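You operate a simulated robot arm through the tools that you are given. There is no shell and no other tool.

The job below is to be done with a simulated robot arm. You get a single attempt, and the scene is never put back.

Task
Oil the chain at speed 2: open the valve, pump three strokes.
Fine: pump while it runs; then shut the valve and stop the chain.

Only the result counts: the job must be done as asked and must still hold three seconds after the hand-in. Knocking over, shifting, dropping, spilling or breaking anything else fails it.

Robot
A 7-joint arm with a two-finger parallel gripper, fixed in place. Base frame: the origin is on the floor under the middle of its stand, x ahead of it, y to its left, z up. Readings come in m, degrees, newtons and seconds.
It reaches about 1.247 m from its shoulder. Its first joint turns from -132.0 to 132.0 degrees. Payload 3.91 kg.
The TCP is the grasp point between the finger pads, 0.03 m short of the fingertips. In the tool frame z runs along the fingers and y along their closing line. Largest opening 0.11 m; finger width 0.02, thickness 0.01; the body of the gripper, 0.048 by 0.112 m, starts 0.055 m behind the TCP.
Orientation is that of the tool frame in the base frame, as a unit quaternion [w, x, y, z]. With the fingers straight down and closing along the base's y, the tool's x points along the base's -x, its y along +y and its z along -z.

Tools
- The arm moves only by the tool play_rows. Its argument "rows" is a list of rows, each an object of numbers (a shift or turn left out is 0, a gripper value left out holds the last): "tx", "ty", "tz": the shift along the base's x, y, z in m; "rx", "ry", "rz": the turn, a rotation vector about the base's x, y, z in degrees; "hand": the finger opening in m, from 0 to 0.11. In form: [{"tx": .., "ty": .., "tz": .., "rx": .., "ry": .., "rz": .., "hand": ..}, ...]. A call has 1 to 20 rows; each row is the pose to reach, as a shift and turn from the pose commanded when the call began. A row lasts 0.2 s, in which the tool goes at most 0.05 m and 8.6 degrees; a call with a longer step from one row to the next is refused whole, and so is a gripper value outside its range. Where a pose cannot be reached the arm comes as near as it can. A force on the tool above 90 N (or 10 N above the force at the start of the call, whichever is more), or a blocked arm, ends the call early, and 0.2 s more pass. Each finger travels about 0.108 m/s and halts on what it meets, pressing with about 21 N; the grip force reading is that of the motor and also rises with nothing between the fingers. The clock runs only during rows and for 0.2 s after the last one: add rows that repeat a pose to give the fingers time. The reply holds the time, the measured pose of the TCP, the force on the tool along the base axes, the opening and the grip force, in the units named above and with some noise, with the torque about the TCP (base axes, N m) and any sound that the robot's microphone picked up.
- Cameras (640 x 400 px; columns grow to the right, rows downward): "scene" is fixed at [0.0615, 0.5181, 1.6099]; the picture's right is [0.16, -0.99, 0.00], its down [-0.66, -0.11, -0.75] and it looks along [0.74, 0.12, -0.66] (base axes); focal length 316 px, centre (320, 200). "wrist" rides on the gripper at [0.072, 0.017, -0.103] in the tool frame; the picture's right is [-0.23, 0.97, 0.00], its down [-0.76, -0.18, -0.62] and it looks along [-0.61, -0.14, 0.78] (tool axes); focal length 222 px, centre (320, 200). There is no depth. A picture from a camera that has moved, and an enlarged one, comes with that camera's place and axes in the base frame and with its lens. The place of the scene camera against the robot may be out by one fixed shift of up to 0.025 m in any direction.
- get_image(camera): a new picture of that camera. The clock stands still meanwhile.
- inspect(camera, box): a new picture of the part [left, top, right, bottom] of that camera's present view, enlarged. The clock stands still meanwhile.
- hand_in(): hands the job in; it is judged then, once.

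Nothing tells you positions but the pictures and the camera data. Unless the task says otherwise, let go and move clear before handing in.

The tools are called after ">>>" as a command line: name --argument value ..., lists and objects as JSON in quotes. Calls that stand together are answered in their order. play_rows: Moves the arm, as the interface text tells. Its arguments: {"type":"object","properties":{"rows":{"type":"array","items":{"type":"object","properties":{"tx":{"type":"number"},"ty":{"type":"number"},"tz":{"type":"number"},"rx":{"type":"number"},"ry":{"type":"number"},"rz":{"type":"number"},"hand":{"type":"number"}}}}},"required":["rows"]} The other tools are called the same way: get_image (camera) takes a picture; inspect (camera, box) takes an enlarged picture of a part of a camera's view; hand_in () hands the job in.

At the start:

```text
clock: 0.0
tool_pos: [0.4055, 0.433, 1.3936]
tool_rot: [0.0, 0.0, 1.0, 0.0]
force: [0.9, 0.4, -0.3]
wrist_torque: [0.0, 0.02, 0.02]
width: 0.1098
finger_force: 0.0
```

scene: 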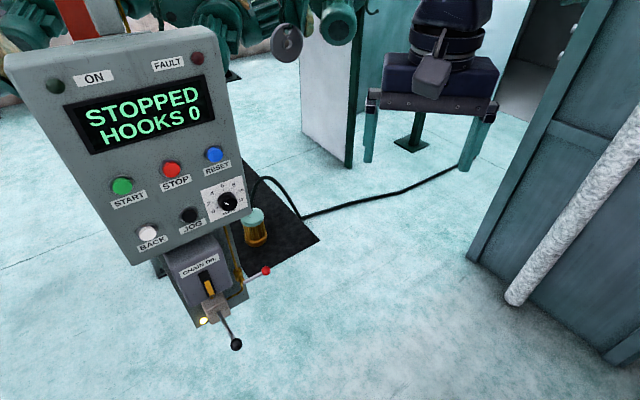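
wrist: 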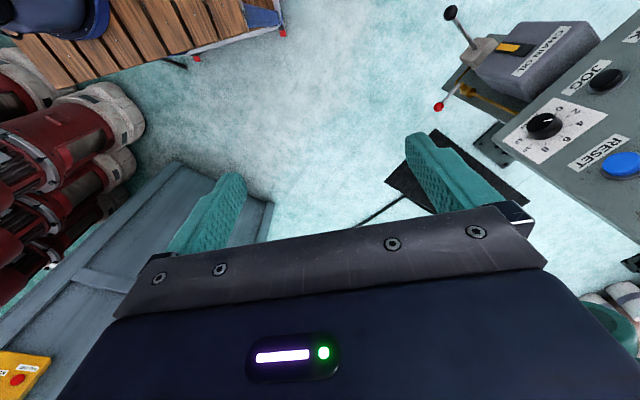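

I see a control panel with a STOPPED display, buttons, a speed knob, and below it a chain oiler with a valve lever and pump handle. I'll look closer before moving.

>>> inspect --camera "scene" --box '[100, 130, 260, 230]'

>>> inspect --camera "scene" --box '[140, 220, 300, 360]'

>>> inspect --camera "scene" --box '[0, 0, 380, 130]'

>>> inspect --camera "wrist" --box '[400, 0, 640, 220]'

```text
4.00 times, centred on (180, 180) of scene
camera zoom: at [0.0615, 0.5181, 1.6099], right [0.16, -0.99, 0.0], down [-0.66, -0.11, -0.75], along [0.74, 0.12, -0.66], focal length 1262 px, centre (880, 280)
```

zoom: 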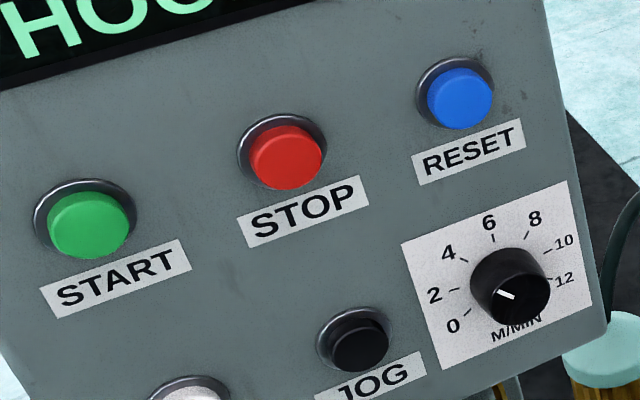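

```text
2.86 times, centred on (220, 290) of scene
camera zoom: at [0.0615, 0.5181, 1.6099], right [0.16, -0.99, 0.0], down [-0.66, -0.11, -0.75], along [0.74, 0.12, -0.66], focal length 902 px, centre (606, -57)
```

zoom: 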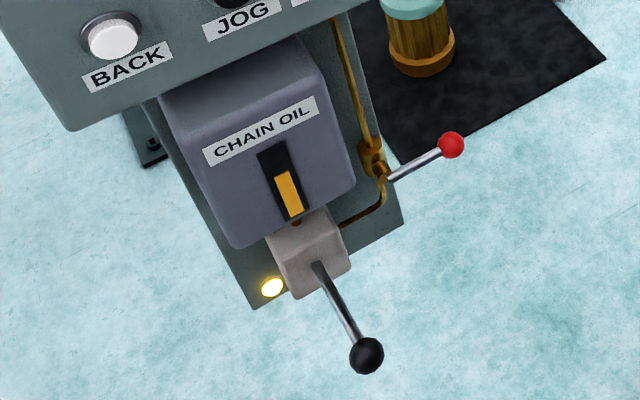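

```text
1.68 times, centred on (190, 65) of scene
camera zoom: at [0.0615, 0.5181, 1.6099], right [0.16, -0.99, 0.0], down [-0.66, -0.11, -0.75], along [0.74, 0.12, -0.66], focal length 532 px, centre (539, 427)
```

zoom: 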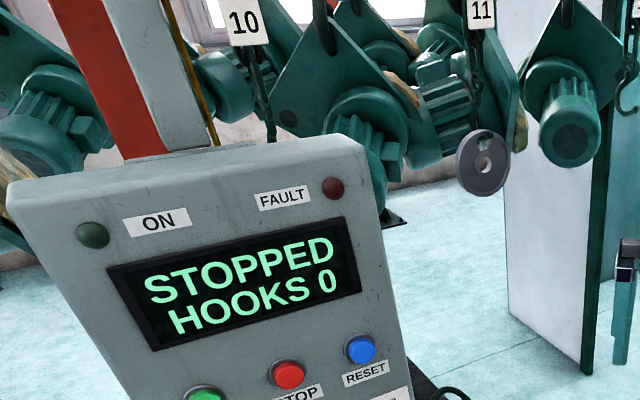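

```text
1.82 times, centred on (520, 110) of wrist
camera zoom: at [0.3343, 0.4489, 1.4968], right [0.23, 0.97, 0.0], down [0.76, -0.18, 0.62], along [0.61, -0.14, -0.78], focal length 404 px, centre (-44, 364)
```

zoom: 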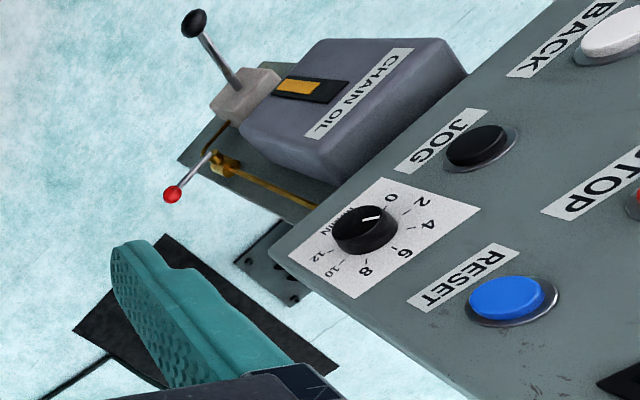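

The dial pointer and the valve need a sharper look, so I'm zooming in on both before planning.

>>> inspect --camera "scene" --box '[198, 172, 254, 228]'

>>> inspect --camera "wrist" --box '[490, 80, 620, 170]'

>>> inspect --camera "wrist" --box '[420, 0, 560, 120]'

>>> inspect --camera "scene" --box '[190, 250, 290, 360]'

```text
7.14 times, centred on (226, 200) of scene
camera zoom: at [0.0615, 0.5181, 1.6099], right [0.16, -0.99, 0.0], down [-0.66, -0.11, -0.75], along [0.74, 0.12, -0.66], focal length 2254 px, centre (991, 200)
```

zoom: 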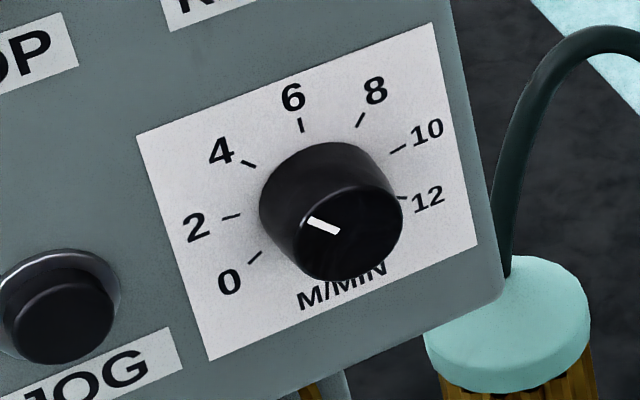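

```text
4.44 times, centred on (555, 125) of wrist
camera zoom: at [0.3343, 0.4489, 1.4968], right [0.23, 0.97, 0.0], down [0.76, -0.18, 0.62], along [0.61, -0.14, -0.78], focal length 987 px, centre (-724, 533)
```

zoom: 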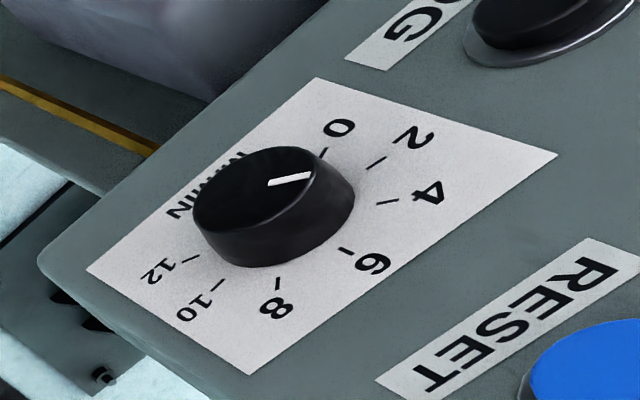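

```text
3.33 times, centred on (490, 60) of wrist
camera zoom: at [0.3343, 0.4489, 1.4968], right [0.23, 0.97, 0.0], down [0.76, -0.18, 0.62], along [0.61, -0.14, -0.78], focal length 740 px, centre (-247, 667)
```

zoom: 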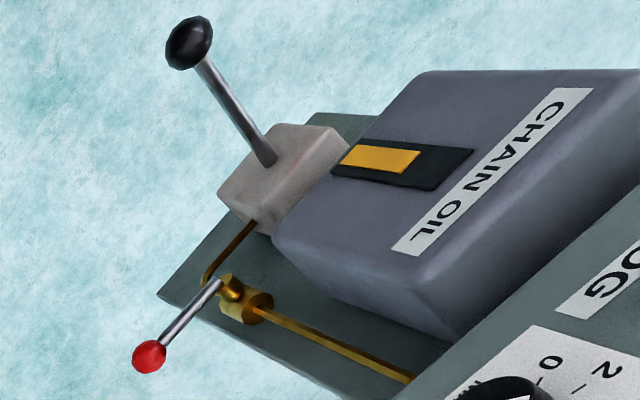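

```text
3.64 times, centred on (240, 305) of scene
camera zoom: at [0.0615, 0.5181, 1.6099], right [0.16, -0.99, 0.0], down [-0.66, -0.11, -0.75], along [0.74, 0.12, -0.66], focal length 1148 px, centre (611, -182)
```

zoom: 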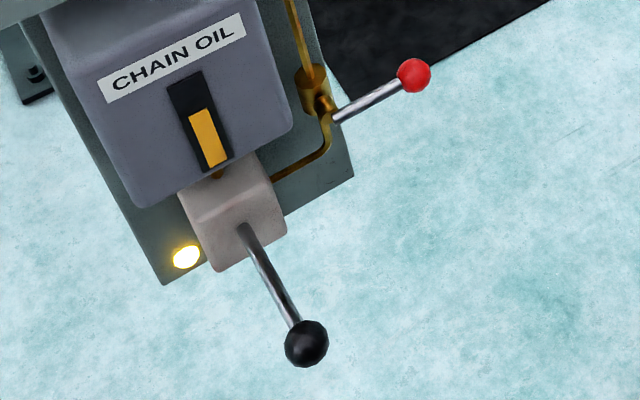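

The panel sits ahead-left at about x 0.5, y 0.87, z 1.15 and faces the robot; the dial pointer looks to be near 3–4. I'll yaw and tilt the wrist toward the panel for a second viewpoint, staying well clear of it.

>>> play_rows --rows '[{"rx": 1.246, "ry": -2.671, "rz": 7.071}, {"rx": 2.491, "ry": -5.343, "rz": 14.143}, {"rx": 3.737, "ry": -8.014, "rz": 21.214}, {"rx": 4.983, "ry": -10.686, "rz": 28.286}, {"rx": 6.229, "ry": -13.357, "rz": 35.357}, {"rx": 7.474, "ry": -16.029, "rz": 42.429}, {"rx": 8.72, "ry": -18.7, "rz": 49.5}, {"rx": 8.72, "ry": -18.7, "rz": 49.5}]'

>>> get_image --camera "wrist"

```text
clock: 1.8
tool_pos: [0.4066, 0.4319, 1.3943]
tool_rot: [0.157, -0.418, 0.892, 0.074]
force: [-0.5, -0.4, -0.1]
wrist_torque: [-0.01, -0.01, -0.01]
width: 0.1101
finger_force: 0.0
```

```text
taken
camera wrist: at [0.3274, 0.3635, 1.4657], right [-0.61, 0.79, 0.08], down [0.46, 0.27, 0.85], along [0.65, 0.55, -0.53], focal length 222 px, centre (320, 200)
```

wrist: 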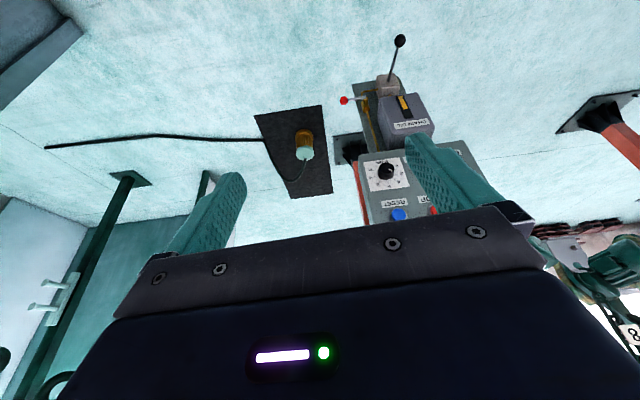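

The panel is partly hidden behind a finger. I'll tilt up and yaw a bit more so that it comes into clear view.

>>> play_rows --rows '[{"tx": -0.02, "ty": 0.01, "tz": -0.01, "rx": 5.44, "ry": -3.14, "rz": 4.92}, {"tx": -0.04, "ty": 0.02, "tz": -0.02, "rx": 10.88, "ry": -6.28, "rz": 9.83}, {"tx": -0.06, "ty": 0.03, "tz": -0.03, "rx": 16.32, "ry": -9.43, "rz": 14.75}, {"tx": -0.08, "ty": 0.04, "tz": -0.04, "rx": 21.76, "ry": -12.57, "rz": 19.67}, {"tx": -0.08, "ty": 0.04, "tz": -0.04, "rx": 21.76, "ry": -12.57, "rz": 19.67}]'

>>> get_image --camera "wrist"

>>> get_image --camera "scene"

```text
clock: 3.0
tool_pos: [0.3259, 0.4712, 1.353]
tool_rot: [0.313, -0.53, 0.757, 0.218]
force: [0.3, 0.1, -1.0]
wrist_torque: [-0.01, -0.05, 0.02]
width: 0.1102
finger_force: 0.1
```

```text
taken
camera wrist: at [0.269, 0.3598, 1.3747], right [-0.86, 0.48, 0.16], down [0.2, 0.03, 0.98], along [0.47, 0.88, -0.12], focal length 222 px, centre (320, 200)
```

wrist: 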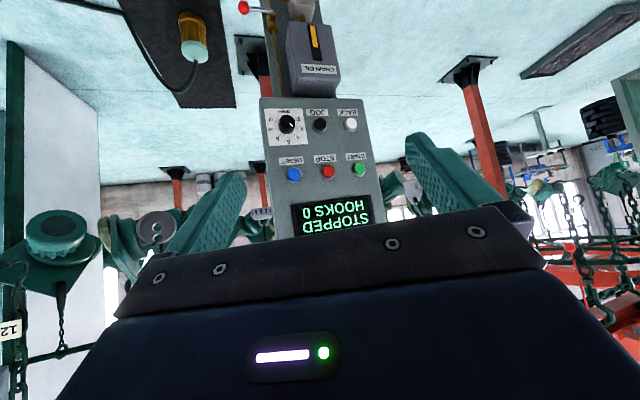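

```text
taken
```

scene: 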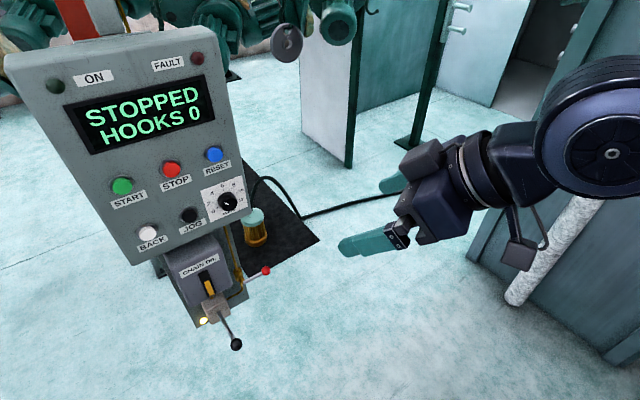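

The panel now shows almost face-on, upside down, in the wrist view. I'll zoom in to measure the buttons, dial, valve and pump.

>>> inspect --camera "wrist" --box '[250, 90, 390, 240]'

>>> inspect --camera "wrist" --box '[220, 0, 360, 100]'

>>> inspect --camera "wrist" --box '[260, 100, 316, 150]'

```text
2.67 times, centred on (320, 165) of wrist
camera zoom: at [0.269, 0.3598, 1.3747], right [-0.86, 0.48, 0.16], down [0.2, 0.03, 0.98], along [0.47, 0.88, -0.12], focal length 592 px, centre (320, 293)
```

zoom: 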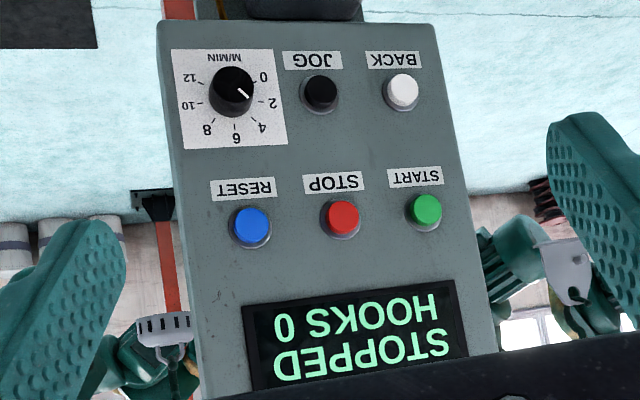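

```text
4.00 times, centred on (290, 50) of wrist
camera zoom: at [0.269, 0.3598, 1.3747], right [-0.86, 0.48, 0.16], down [0.2, 0.03, 0.98], along [0.47, 0.88, -0.12], focal length 888 px, centre (440, 800)
```

zoom: 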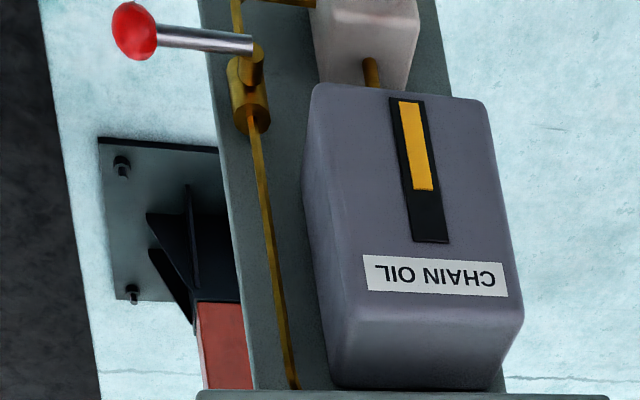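

```text
8.00 times, centred on (288, 125) of wrist
camera zoom: at [0.269, 0.3598, 1.3747], right [-0.86, 0.48, 0.16], down [0.2, 0.03, 0.98], along [0.47, 0.88, -0.12], focal length 1777 px, centre (576, 800)
```

zoom: 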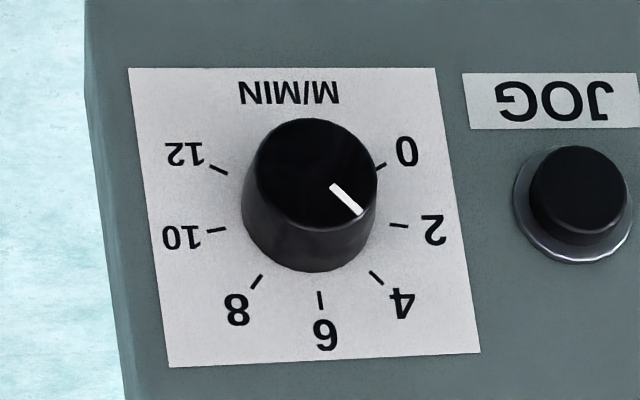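

From three wrist views I place the dial centre at about (0.576, 0.816, 1.104). The panel is near vertical and faces (-0.7, -0.7, 0). START, STOP and RESET are at z≈1.235, the red valve ball at (0.64, 0.784, 0.734) and the pump ball at (0.396, 0.79, 0.735). The pointer is at 4, so next I'll square the tool to the panel about 0.3 m in front of the dial.

>>> play_rows --rows '[{"tx": 0.005, "ty": 0.018, "tz": -0.035, "rx": 5.46, "ry": -3.48, "rz": -3.38, "hand": 0.08}, {"tx": 0.011, "ty": 0.037, "tz": -0.071, "rx": 10.93, "ry": -6.96, "rz": -6.77, "hand": 0.08}, {"tx": 0.0165, "ty": 0.056, "tz": -0.107, "rx": 16.39, "ry": -10.44, "rz": -10.15, "hand": 0.08}, {"tx": 0.022, "ty": 0.074, "tz": -0.143, "rx": 21.86, "ry": -13.92, "rz": -13.54, "hand": 0.08}, {"tx": 0.0275, "ty": 0.093, "tz": -0.179, "rx": 27.32, "ry": -17.4, "rz": -16.92, "hand": 0.08}, {"tx": 0.033, "ty": 0.112, "tz": -0.214, "rx": 32.79, "ry": -20.88, "rz": -20.31, "hand": 0.08}, {"tx": 0.0385, "ty": 0.13, "tz": -0.25, "rx": 38.25, "ry": -24.36, "rz": -23.69, "hand": 0.08}, {"tx": 0.0385, "ty": 0.13, "tz": -0.25, "rx": 38.25, "ry": -24.36, "rz": -23.69, "hand": 0.08}]'

>>> get_image --camera "wrist"

>>> get_image --camera "scene"

```text
clock: 4.8
tool_pos: [0.3694, 0.6001, 1.0997]
tool_rot: [0.654, -0.269, 0.654, 0.269]
force: [4.4, -1.9, 1.2]
wrist_torque: [-0.06, 0.04, 0.41]
width: 0.08
finger_force: 0.1
```

```text
taken
camera wrist: at [0.2846, 0.5393, 1.0283], right [-0.68, 0.69, 0.23], down [-0.32, -0.56, 0.76], along [0.66, 0.45, 0.61], focal length 222 px, centre (320, 200)
```

wrist: 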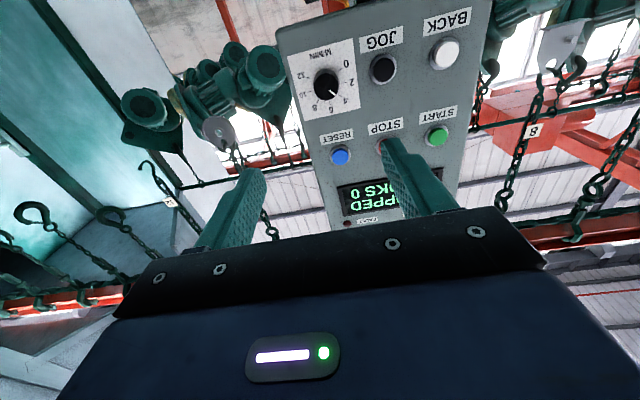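

```text
taken
```

scene: 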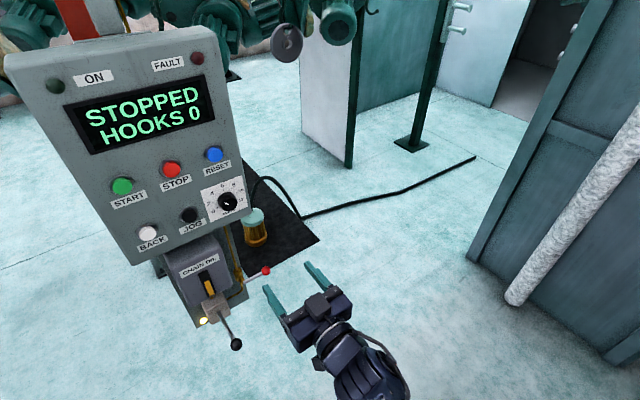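

The reading is a few mm off the command with a small force, so I'll hold for a moment to see whether it settles, then measure the dial.

>>> play_rows --rows '[{"tx": 0}, {"tx": 0}]'

>>> inspect --camera "wrist" --box '[270, 40, 390, 130]'

>>> inspect --camera "wrist" --box '[280, 0, 480, 240]'

```text
clock: 5.4
tool_pos: [0.3624, 0.6047, 1.1013]
tool_rot: [0.653, -0.27, 0.654, 0.271]
force: [-0.9, -0.7, 0.3]
wrist_torque: [0.01, -0.02, 0.01]
width: 0.08
finger_force: 0.0
```

```text
4.44 times, centred on (330, 85) of wrist
camera zoom: at [0.2793, 0.542, 1.0292], right [-0.69, 0.69, 0.23], down [-0.32, -0.57, 0.76], along [0.65, 0.45, 0.61], focal length 987 px, centre (276, 711)
```

zoom: 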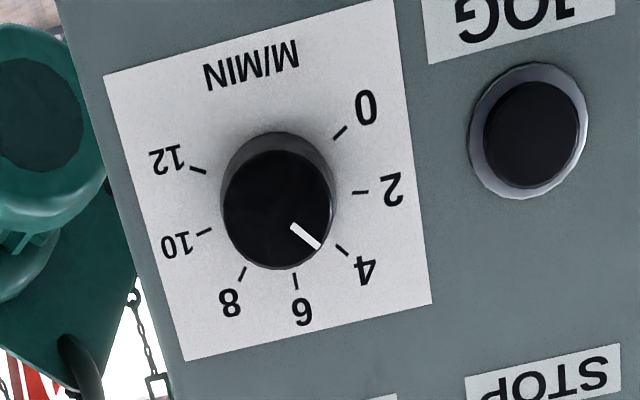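

```text
1.67 times, centred on (380, 120) of wrist
camera zoom: at [0.2793, 0.542, 1.0292], right [-0.69, 0.69, 0.23], down [-0.32, -0.57, 0.76], along [0.65, 0.45, 0.61], focal length 370 px, centre (220, 333)
```

zoom: 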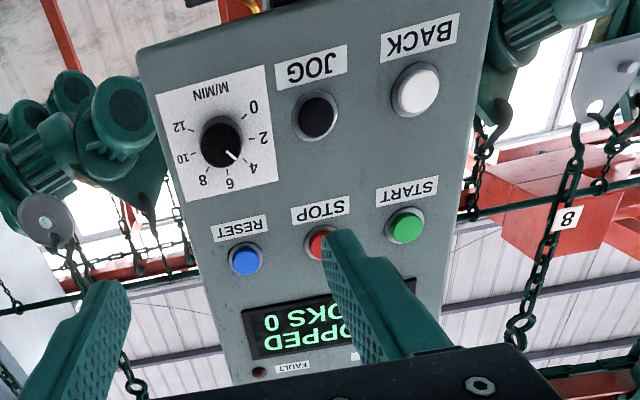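

It settled cleanly. The dial centre refines to (0.574, 0.814, 1.106), with the knob sticking out about 30 mm and a radius of about 19 mm. I'll now move in to about 80 mm from the panel and check alignment.

>>> play_rows --rows '[{"tx": 0.0255, "ty": 0.0257, "tz": 0.0008}, {"tx": 0.051, "ty": 0.0515, "tz": 0.0015}, {"tx": 0.0765, "ty": 0.0772, "tz": 0.0023}, {"tx": 0.102, "ty": 0.103, "tz": 0.003}, {"tx": 0.1275, "ty": 0.1287, "tz": 0.0038}, {"tx": 0.153, "ty": 0.1545, "tz": 0.0045}, {"tx": 0.153, "ty": 0.1545, "tz": 0.0045}, {"tx": 0.153, "ty": 0.1545, "tz": 0.0045}]'

>>> get_image --camera "wrist"

>>> get_image --camera "scene"

```text
clock: 7.2
tool_pos: [0.515, 0.7588, 1.1071]
tool_rot: [0.653, -0.271, 0.653, 0.272]
force: [-0.6, 0.1, 0.6]
wrist_torque: [0.0, 0.01, -0.01]
width: 0.0801
finger_force: 0.2
```

```text
taken
camera wrist: at [0.4323, 0.6957, 1.0361], right [-0.69, 0.69, 0.23], down [-0.31, -0.57, 0.76], along [0.65, 0.45, 0.61], focal length 222 px, centre (320, 200)
```

wrist: 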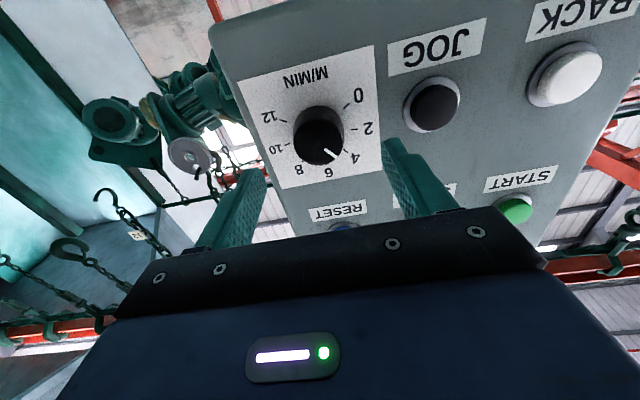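

```text
taken
```

scene: 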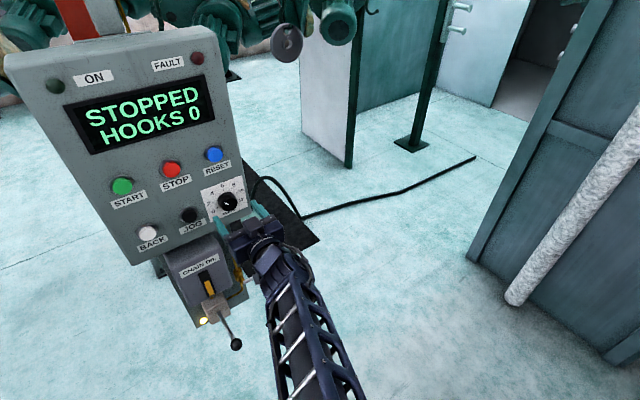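

The knob lies almost on the tool axis. I'll zoom in to measure the remaining offset.

>>> inspect --camera "wrist" --box '[230, 80, 390, 200]'

```text
3.33 times, centred on (310, 140) of wrist
camera zoom: at [0.4323, 0.6957, 1.0361], right [-0.69, 0.69, 0.23], down [-0.31, -0.57, 0.76], along [0.65, 0.45, 0.61], focal length 740 px, centre (353, 400)
```

zoom: 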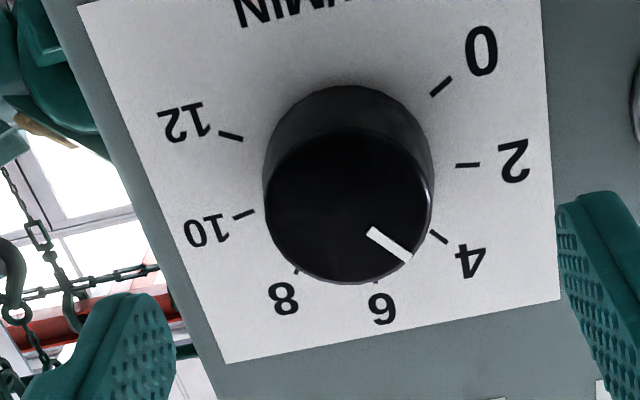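

The alignment is within about 1 mm, and the panel face is about 81 mm ahead of the TCP. I'll advance 46 mm so the fingers straddle the knob, without touching yet.

>>> play_rows --rows '[{"tx": 0.0112, "ty": 0.0108, "tz": -0.0003}, {"tx": 0.0223, "ty": 0.0217, "tz": -0.0007}, {"tx": 0.0333, "ty": 0.0327, "tz": -0.001}, {"tx": 0.0333, "ty": 0.0327, "tz": -0.001}, {"tx": 0.0333, "ty": 0.0327, "tz": -0.001}]'

>>> inspect --camera "wrist" --box '[200, 80, 440, 230]'

>>> inspect --camera "scene" --box '[180, 170, 300, 260]'

```text
clock: 8.4
tool_pos: [0.5497, 0.7904, 1.1073]
tool_rot: [0.653, -0.271, 0.653, 0.271]
force: [0.4, 0.2, 0.0]
wrist_torque: [-0.05, -0.02, -0.04]
width: 0.0801
finger_force: 0.1
```

```text
2.67 times, centred on (320, 155) of wrist
camera zoom: at [0.4663, 0.7289, 1.0349], right [-0.69, 0.69, 0.23], down [-0.32, -0.57, 0.76], along [0.65, 0.45, 0.61], focal length 592 px, centre (320, 320)
```

zoom: 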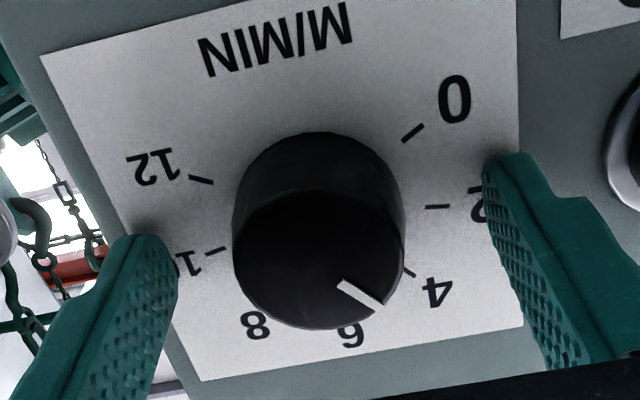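

```text
4.44 times, centred on (240, 215) of scene
camera zoom: at [0.0615, 0.5181, 1.6099], right [0.16, -0.99, 0.0], down [-0.66, -0.11, -0.75], along [0.74, 0.12, -0.66], focal length 1403 px, centre (676, 133)
```

zoom: 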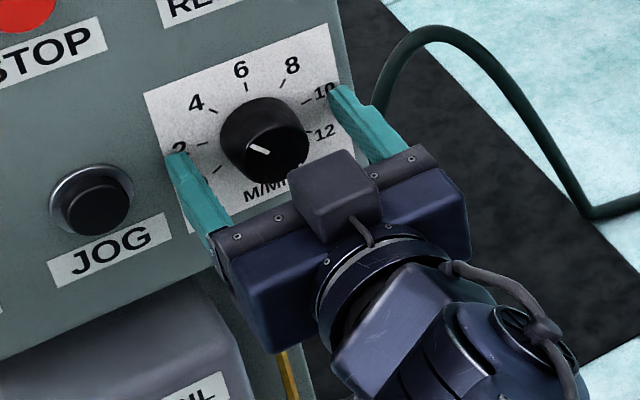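

The fingers straddle the knob with clearance on both sides. Next I close on it.

>>> play_rows --rows '[{"hand": 0.06}, {"hand": 0.045}, {"hand": 0.03}, {"hand": 0.03}, {"hand": 0.03}]'

>>> inspect --camera "wrist" --box '[200, 80, 440, 230]'

```text
clock: 9.6
tool_pos: [0.55, 0.7904, 1.107]
tool_rot: [0.653, -0.271, 0.653, 0.271]
force: [0.1, 0.9, -0.3]
wrist_torque: [0.01, -0.07, 0.09]
width: 0.0412
finger_force: 44.7
```

```text
2.67 times, centred on (320, 155) of wrist
camera zoom: at [0.4662, 0.7289, 1.035], right [-0.69, 0.69, 0.23], down [-0.31, -0.57, 0.76], along [0.65, 0.45, 0.61], focal length 592 px, centre (320, 320)
```

zoom: 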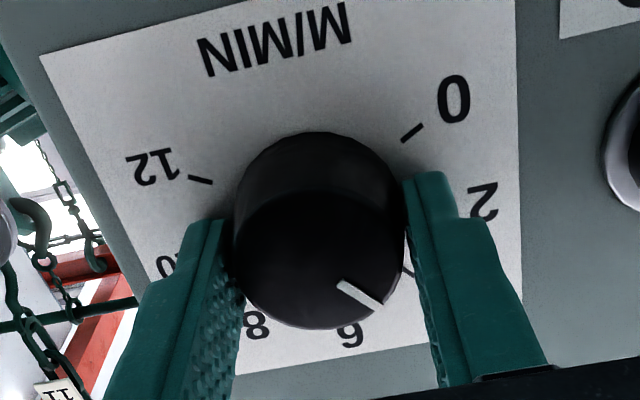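

I've got a firm grip at 41 mm. Now I turn the knob 40° counter-clockwise as seen from the front, from 4 toward 2.

>>> play_rows --rows '[{"rx": -3.54, "ry": -3.54}, {"rx": -7.07, "ry": -7.07}, {"rx": -10.61, "ry": -10.61}, {"rx": -14.14, "ry": -14.14}, {"rx": -17.68, "ry": -17.68}, {"rx": -21.21, "ry": -21.21}, {"rx": -24.75, "ry": -24.75}, {"rx": -28.28, "ry": -28.28}, {"rx": -28.28, "ry": -28.28}, {"rx": -28.28, "ry": -28.28}]'

>>> get_image --camera "wrist"

>>> inspect --camera "scene" --box '[180, 170, 300, 260]'

```text
clock: 11.8
tool_pos: [0.5481, 0.792, 1.1058]
tool_rot: [0.707, -0.478, 0.52, 0.032]
force: [-8.1, 29.2, 11.5]
wrist_torque: [0.33, -0.29, 0.84]
width: 0.0411
finger_force: 45.4
```

```text
taken
camera wrist: at [0.5011, 0.6934, 1.0403], right [-0.63, 0.63, -0.45], down [-0.69, -0.19, 0.7], along [0.35, 0.75, 0.56], focal length 222 px, centre (320, 200)
```

wrist: 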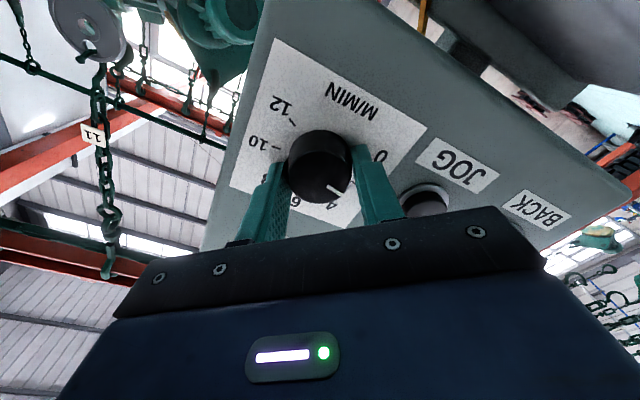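

```text
4.44 times, centred on (240, 215) of scene
camera zoom: at [0.0615, 0.5181, 1.6099], right [0.16, -0.99, 0.0], down [-0.66, -0.11, -0.75], along [0.74, 0.12, -0.66], focal length 1403 px, centre (676, 133)
```

zoom: 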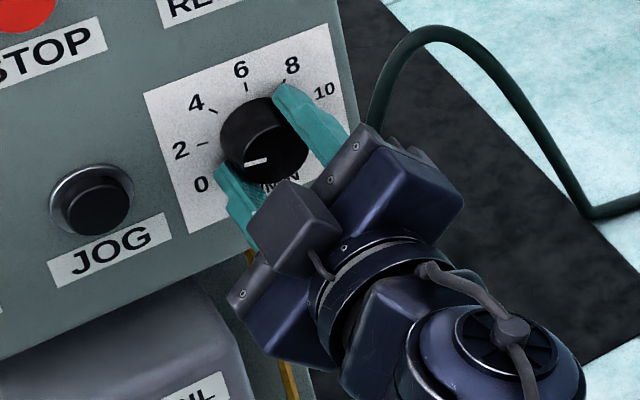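

The pointer now looks parallel to the 2 mark. I'll open the fingers and back straight off to check it clearly.

>>> play_rows --rows '[{"hand": 0.055}, {"hand": 0.07}, {"hand": 0.07}, {"tx": -0.018, "ty": -0.018, "hand": 0.07}, {"tx": -0.05, "ty": -0.05, "hand": 0.07}, {"tx": -0.082, "ty": -0.082, "hand": 0.07}, {"tx": -0.114, "ty": -0.114, "hand": 0.07}, {"tx": -0.114, "ty": -0.114, "hand": 0.07}]'

>>> inspect --camera "scene" --box '[198, 172, 254, 228]'

>>> get_image --camera "wrist"

```text
clock: 13.6
tool_pos: [0.435, 0.676, 1.1049]
tool_rot: [0.706, -0.478, 0.521, 0.032]
force: [0.1, -0.4, -0.1]
wrist_torque: [0.02, -0.02, 0.03]
width: 0.0699
finger_force: 0.1
```

```text
7.14 times, centred on (226, 200) of scene
camera zoom: at [0.0615, 0.5181, 1.6099], right [0.16, -0.99, 0.0], down [-0.66, -0.11, -0.75], along [0.74, 0.12, -0.66], focal length 2254 px, centre (991, 200)
```

zoom: 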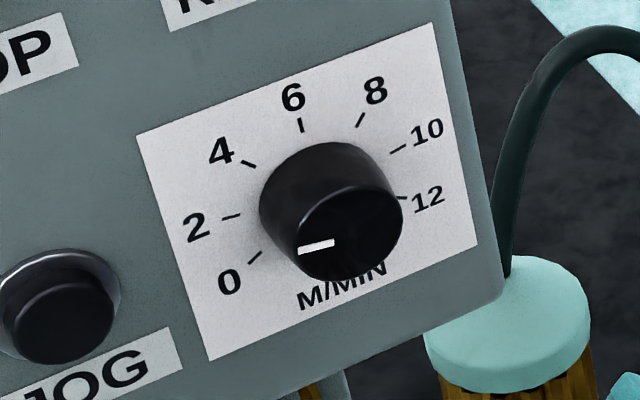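

```text
taken
camera wrist: at [0.3871, 0.5794, 1.0398], right [-0.63, 0.63, -0.45], down [-0.69, -0.19, 0.7], along [0.35, 0.75, 0.56], focal length 222 px, centre (320, 200)
```

wrist: 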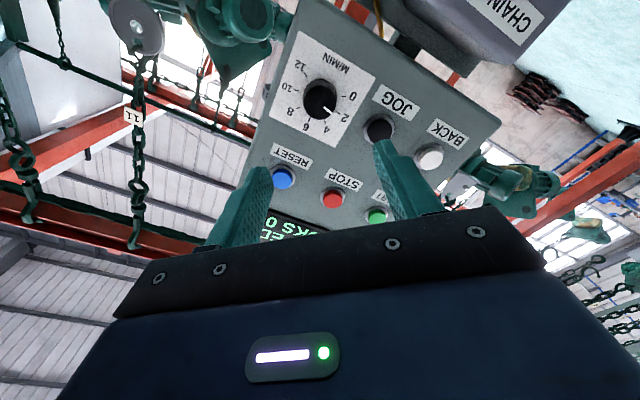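

>>> inspect --camera "wrist" --box '[270, 40, 380, 150]'

```text
3.64 times, centred on (325, 95) of wrist
camera zoom: at [0.3871, 0.5794, 1.0398], right [-0.63, 0.63, -0.45], down [-0.69, -0.19, 0.7], along [0.35, 0.75, 0.56], focal length 808 px, centre (302, 582)
```

zoom: 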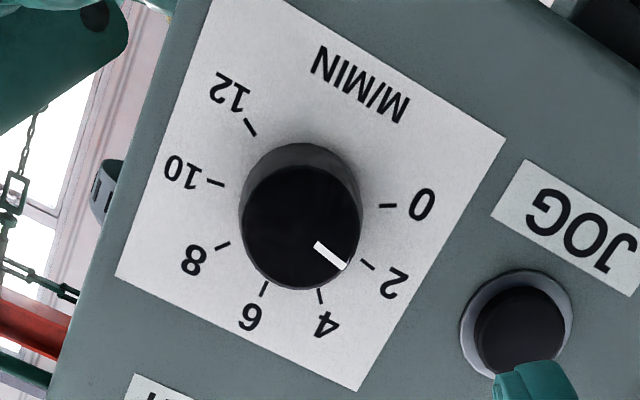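

The pointer now sits on 2, matching the tick direction within about 1°. Next is START, whose cap is at about (0.439, 0.931, 1.235). I'll close the fingers, undo the roll, and move to about 50 mm off the button.

>>> play_rows --rows '[{"tx": -0.009, "ty": 0.033, "tz": 0.021, "rx": 4.71, "ry": 4.71, "hand": 0.03}, {"tx": -0.018, "ty": 0.066, "tz": 0.043, "rx": 9.43, "ry": 9.43, "hand": 0.0}, {"tx": -0.027, "ty": 0.0995, "tz": 0.064, "rx": 14.14, "ry": 14.14, "hand": 0.0}, {"tx": -0.036, "ty": 0.1327, "tz": 0.085, "rx": 18.85, "ry": 18.85, "hand": 0.0}, {"tx": -0.045, "ty": 0.1658, "tz": 0.107, "rx": 23.57, "ry": 23.57, "hand": 0.0}, {"tx": -0.054, "ty": 0.199, "tz": 0.128, "rx": 28.28, "ry": 28.28, "hand": 0.0}, {"tx": -0.054, "ty": 0.199, "tz": 0.128, "rx": 28.28, "ry": 28.28, "hand": 0.0}, {"tx": -0.054, "ty": 0.199, "tz": 0.128, "rx": 28.28, "ry": 28.28, "hand": 0.0}]'

>>> get_image --camera "wrist"

>>> get_image --camera "scene"

```text
clock: 15.4
tool_pos: [0.3829, 0.8756, 1.2359]
tool_rot: [0.653, -0.271, 0.653, 0.271]
force: [-0.2, 0.7, 0.4]
wrist_torque: [0.0, -0.02, -0.01]
width: 0.0
finger_force: 20.3
```

```text
taken
camera wrist: at [0.2987, 0.8136, 1.1631], right [-0.69, 0.69, 0.23], down [-0.31, -0.57, 0.76], along [0.65, 0.45, 0.61], focal length 222 px, centre (320, 200)
```

wrist: 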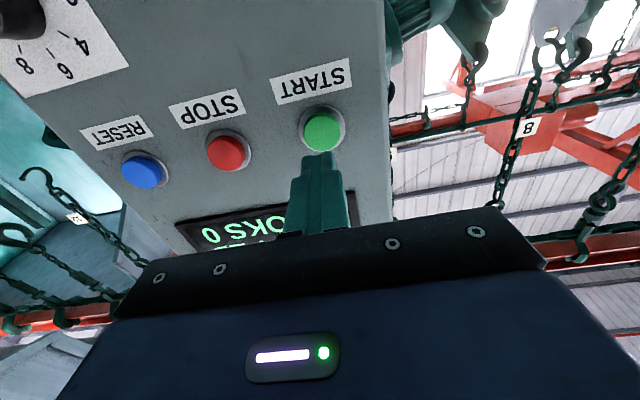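

```text
taken
```

scene: 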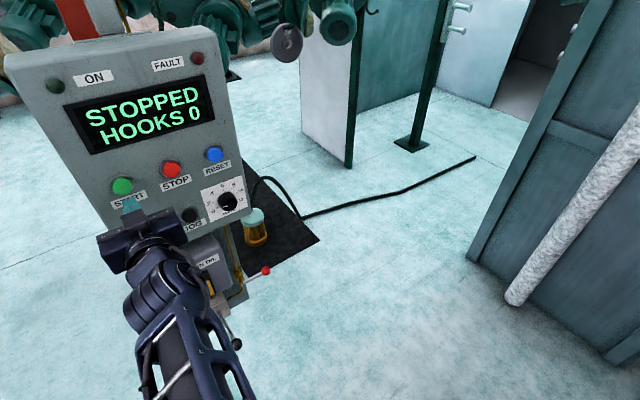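

The START button is centred on the tool axis about 80 mm from the TCP. I'll move in and press gently in small steps.

>>> play_rows --rows '[{"tx": 0.0115, "ty": 0.0105}, {"tx": 0.0225, "ty": 0.0215}, {"tx": 0.0315, "ty": 0.0305}, {"tx": 0.035, "ty": 0.034}, {"tx": 0.0375, "ty": 0.0365}, {"tx": 0.0395, "ty": 0.0385}]'

>>> get_image --camera "scene"

>>> inspect --camera "wrist" --box '[240, 80, 400, 240]'

```text
clock: 16.8
tool_pos: [0.42, 0.9128, 1.2343]
tool_rot: [0.653, -0.272, 0.652, 0.272]
force: [-13.6, -12.7, 0.2]
wrist_torque: [-0.03, -0.02, 0.02]
width: 0.0
finger_force: 20.7
heard: click
```

```text
taken
```

scene: 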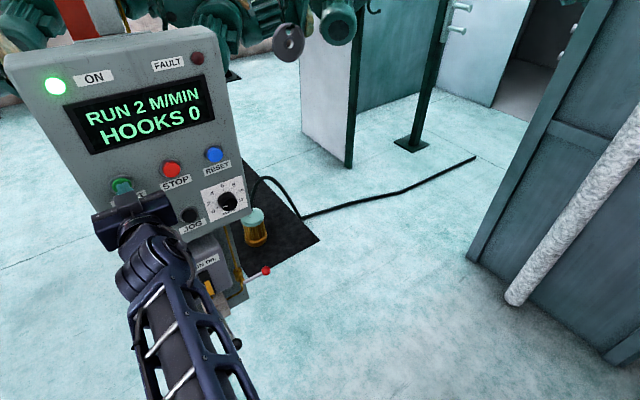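

```text
2.50 times, centred on (320, 160) of wrist
camera zoom: at [0.3364, 0.8514, 1.1626], right [-0.69, 0.69, 0.23], down [-0.31, -0.57, 0.76], along [0.65, 0.45, 0.61], focal length 555 px, centre (320, 300)
```

zoom: 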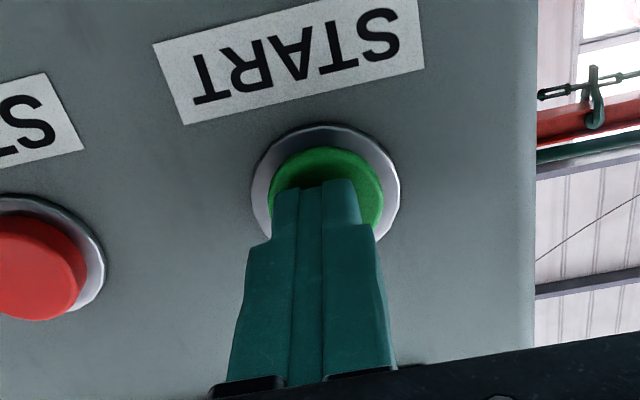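

START clicked, and the display reads "RUN 2 M/MIN" with the ON lamp lit. I'll back away from the button and swing down in front of the valve to look at it.

>>> play_rows --rows '[{"tx": -0.0265, "ty": -0.0265}, {"tx": -0.053, "ty": -0.053}, {"tx": -0.0795, "ty": -0.0795}, {"tx": -0.106, "ty": -0.106}, {"tx": -0.0916, "ty": -0.1175, "tz": -0.0348, "rx": -2.65, "ry": 2.65}, {"tx": -0.0773, "ty": -0.1289, "tz": -0.0695, "rx": -5.3, "ry": 5.3}, {"tx": -0.0629, "ty": -0.1404, "tz": -0.1043, "rx": -7.96, "ry": 7.96}, {"tx": -0.0485, "ty": -0.1518, "tz": -0.139, "rx": -10.61, "ry": 10.61}, {"tx": -0.0342, "ty": -0.1633, "tz": -0.1738, "rx": -13.26, "ry": 13.26}, {"tx": -0.0198, "ty": -0.1747, "tz": -0.2085, "rx": -15.91, "ry": 15.91}, {"tx": -0.0054, "ty": -0.1862, "tz": -0.2433, "rx": -18.56, "ry": 18.56}, {"tx": 0.0089, "ty": -0.1976, "tz": -0.278, "rx": -21.21, "ry": 21.21}, {"tx": 0.0233, "ty": -0.2091, "tz": -0.3128, "rx": -23.87, "ry": 23.87}, {"tx": 0.0377, "ty": -0.2205, "tz": -0.3475, "rx": -26.52, "ry": 26.52}, {"tx": 0.052, "ty": -0.232, "tz": -0.3823, "rx": -29.17, "ry": 29.17}, {"tx": 0.0664, "ty": -0.2434, "tz": -0.417, "rx": -31.82, "ry": 31.82}, {"tx": 0.0664, "ty": -0.2434, "tz": -0.417, "rx": -31.82, "ry": 31.82}, {"tx": 0.0664, "ty": -0.2434, "tz": -0.417, "rx": -31.82, "ry": 31.82}]'

>>> get_image --camera "wrist"

>>> get_image --camera "scene"

```text
clock: 20.6
tool_pos: [0.4875, 0.6709, 0.8168]
tool_rot: [0.353, -0.354, 0.853, 0.147]
force: [-0.3, -0.2, -0.1]
wrist_torque: [-0.01, 0.03, -0.03]
width: 0.0001
finger_force: 20.9
```

```text
taken
camera wrist: at [0.3885, 0.5944, 0.839], right [-0.58, 0.8, 0.16], down [0.19, -0.06, 0.98], along [0.79, 0.6, -0.12], focal length 222 px, centre (320, 200)
```

wrist: 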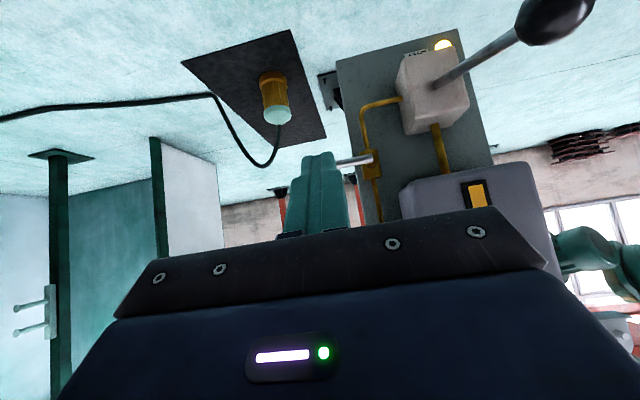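

```text
taken
```

scene: 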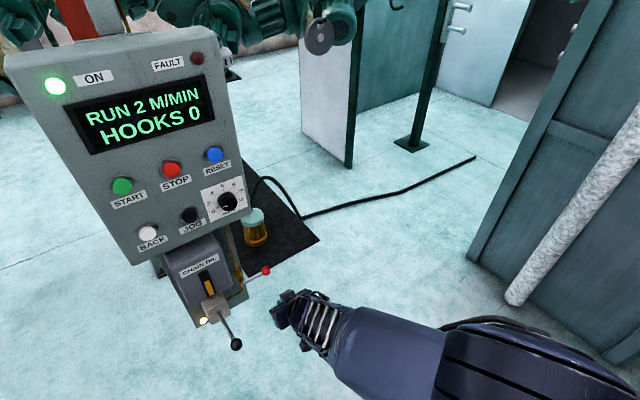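

The chain runs at 2 m/min. There's a small label beside the lamp near the pump, so I'll zoom in on the valve and that label.

>>> inspect --camera "wrist" --box '[330, 20, 500, 130]'

>>> inspect --camera "wrist" --box '[320, 120, 420, 220]'

>>> inspect --camera "scene" --box '[180, 240, 290, 360]'

```text
3.64 times, centred on (415, 75) of wrist
camera zoom: at [0.3885, 0.5944, 0.839], right [-0.58, 0.8, 0.16], down [0.19, -0.06, 0.98], along [0.79, 0.6, -0.12], focal length 808 px, centre (-26, 654)
```

zoom: 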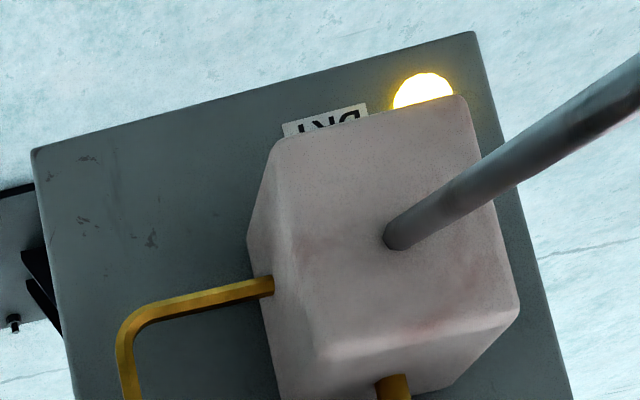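

```text
4.00 times, centred on (370, 170) of wrist
camera zoom: at [0.3885, 0.5944, 0.839], right [-0.58, 0.8, 0.16], down [0.19, -0.06, 0.98], along [0.79, 0.6, -0.12], focal length 888 px, centre (120, 320)
```

zoom: 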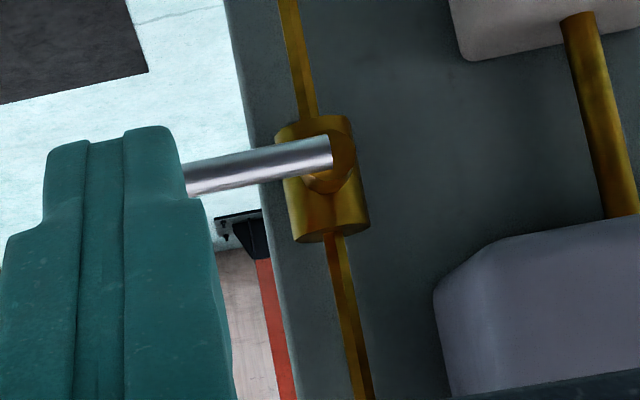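

```text
3.33 times, centred on (235, 300) of scene
camera zoom: at [0.0615, 0.5181, 1.6099], right [0.16, -0.99, 0.0], down [-0.66, -0.11, -0.75], along [0.74, 0.12, -0.66], focal length 1052 px, centre (603, -133)
```

zoom: 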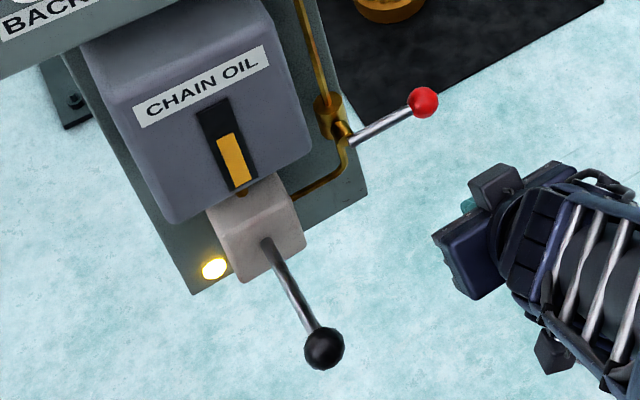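

The lamp is labelled "DRY" and is lit. The valve lever points sideways, across the pipe, so it's closed. The fingers hide the red ball, so I'll raise the tool 0.1 m to measure the lever properly.

>>> play_rows --rows '[{"tz": 0.04}, {"tz": 0.08}, {"tz": 0.12}, {"tz": 0.12}, {"tz": 0.12}]'

>>> get_image --camera "wrist"

>>> inspect --camera "wrist" --box '[270, 20, 430, 150]'

>>> inspect --camera "wrist" --box '[380, 0, 600, 120]'

```text
clock: 21.8
tool_pos: [0.4863, 0.6697, 0.9375]
tool_rot: [0.353, -0.354, 0.854, 0.147]
force: [-1.3, -0.2, 0.7]
wrist_torque: [-0.05, -0.03, -0.02]
width: 0.0002
finger_force: 21.4
```

```text
taken
camera wrist: at [0.3878, 0.5937, 0.9601], right [-0.58, 0.8, 0.16], down [0.19, -0.06, 0.98], along [0.79, 0.59, -0.12], focal length 222 px, centre (320, 200)
```

wrist: 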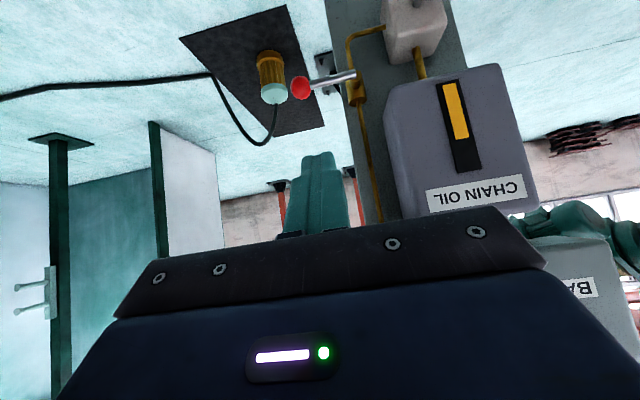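

```text
3.08 times, centred on (350, 85) of wrist
camera zoom: at [0.3878, 0.5937, 0.9601], right [-0.58, 0.8, 0.16], down [0.19, -0.06, 0.98], along [0.79, 0.59, -0.12], focal length 684 px, centre (228, 554)
```

zoom: 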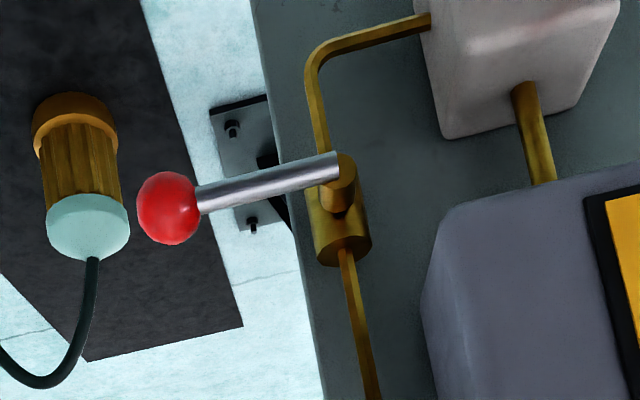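

```text
2.91 times, centred on (490, 60) of wrist
camera zoom: at [0.3878, 0.5937, 0.9601], right [-0.58, 0.8, 0.16], down [0.19, -0.06, 0.98], along [0.79, 0.59, -0.12], focal length 646 px, centre (-174, 607)
```

zoom: 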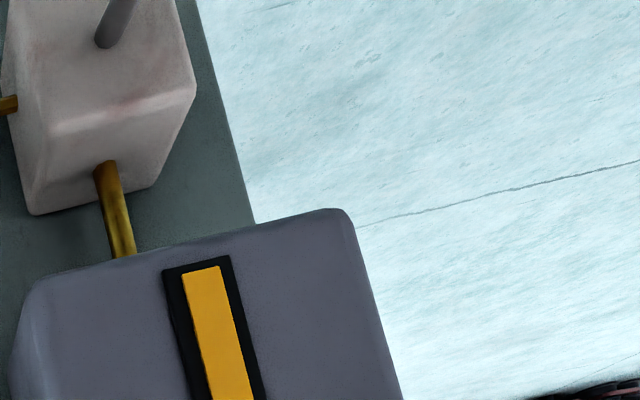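

Now the geometry is clear: the lever is horizontal, running from the stem at about (0.571, 0.827, 0.761) to the red ball at about (0.626, 0.771, 0.759), a length of about 78 mm. I'll level the tool and stop in front of and just above the ball.

>>> play_rows --rows '[{"tx": 0.0067, "ty": 0.0007, "tz": -0.0205, "rx": 5.3, "ry": -5.3}, {"tx": 0.0133, "ty": 0.0013, "tz": -0.041, "rx": 10.61, "ry": -10.61}, {"tx": 0.02, "ty": 0.002, "tz": -0.0615, "rx": 15.91, "ry": -15.91}, {"tx": 0.0267, "ty": 0.0026, "tz": -0.082, "rx": 21.21, "ry": -21.21}, {"tx": 0.0333, "ty": 0.0033, "tz": -0.1025, "rx": 26.52, "ry": -26.52}, {"tx": 0.04, "ty": 0.0039, "tz": -0.123, "rx": 31.82, "ry": -31.82}, {"tx": 0.04, "ty": 0.0039, "tz": -0.123, "rx": 31.82, "ry": -31.82}, {"tx": 0.04, "ty": 0.0039, "tz": -0.123, "rx": 31.82, "ry": -31.82}]'

>>> get_image --camera "wrist"

>>> get_image --camera "scene"

```text
clock: 23.6
tool_pos: [0.5276, 0.6732, 0.8148]
tool_rot: [0.653, -0.271, 0.653, 0.271]
force: [0.3, -0.2, 0.3]
wrist_torque: [0.04, -0.02, -0.05]
width: 0.0001
finger_force: 20.6
```

```text
taken
camera wrist: at [0.4444, 0.6118, 0.7424], right [-0.69, 0.69, 0.23], down [-0.32, -0.57, 0.76], along [0.65, 0.45, 0.61], focal length 222 px, centre (320, 200)
```

wrist: 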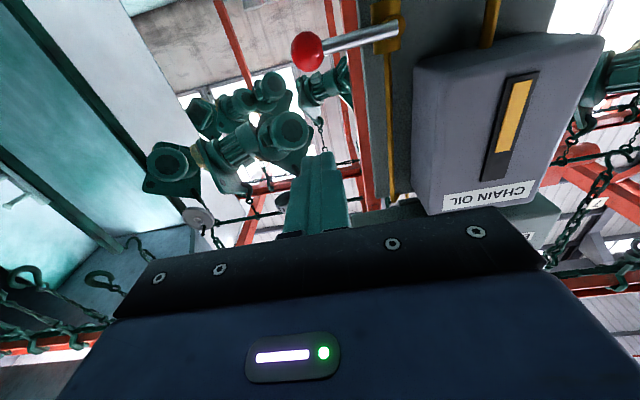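

```text
taken
```

scene: 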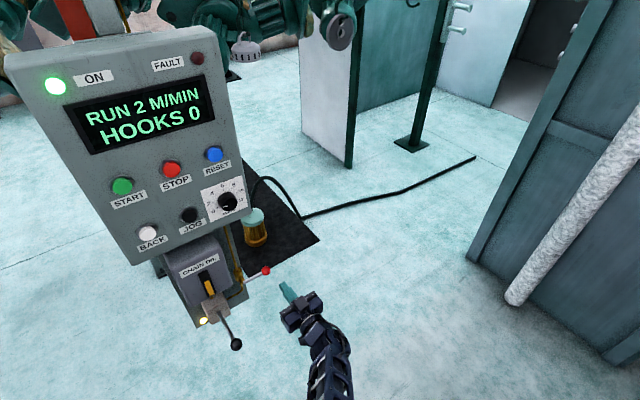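

The red ball is visible just below the tool axis. I'll zoom in to refine its position, the lever and the oil box.

>>> inspect --camera "wrist" --box '[270, 0, 450, 110]'

>>> inspect --camera "wrist" --box '[360, 0, 640, 220]'

```text
3.56 times, centred on (360, 55) of wrist
camera zoom: at [0.4444, 0.6118, 0.7424], right [-0.69, 0.69, 0.23], down [-0.32, -0.57, 0.76], along [0.65, 0.45, 0.61], focal length 790 px, centre (178, 716)
```

zoom: 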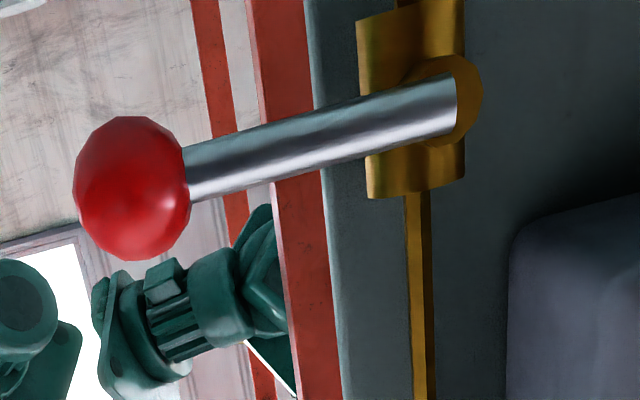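

```text
1.82 times, centred on (500, 110) of wrist
camera zoom: at [0.4444, 0.6118, 0.7424], right [-0.69, 0.69, 0.23], down [-0.32, -0.57, 0.76], along [0.65, 0.45, 0.61], focal length 404 px, centre (-7, 364)
```

zoom: 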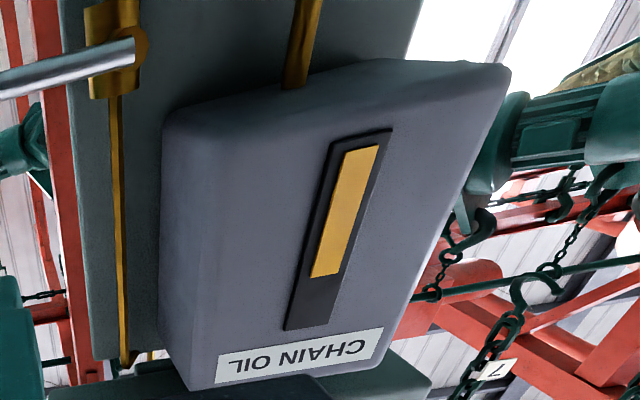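

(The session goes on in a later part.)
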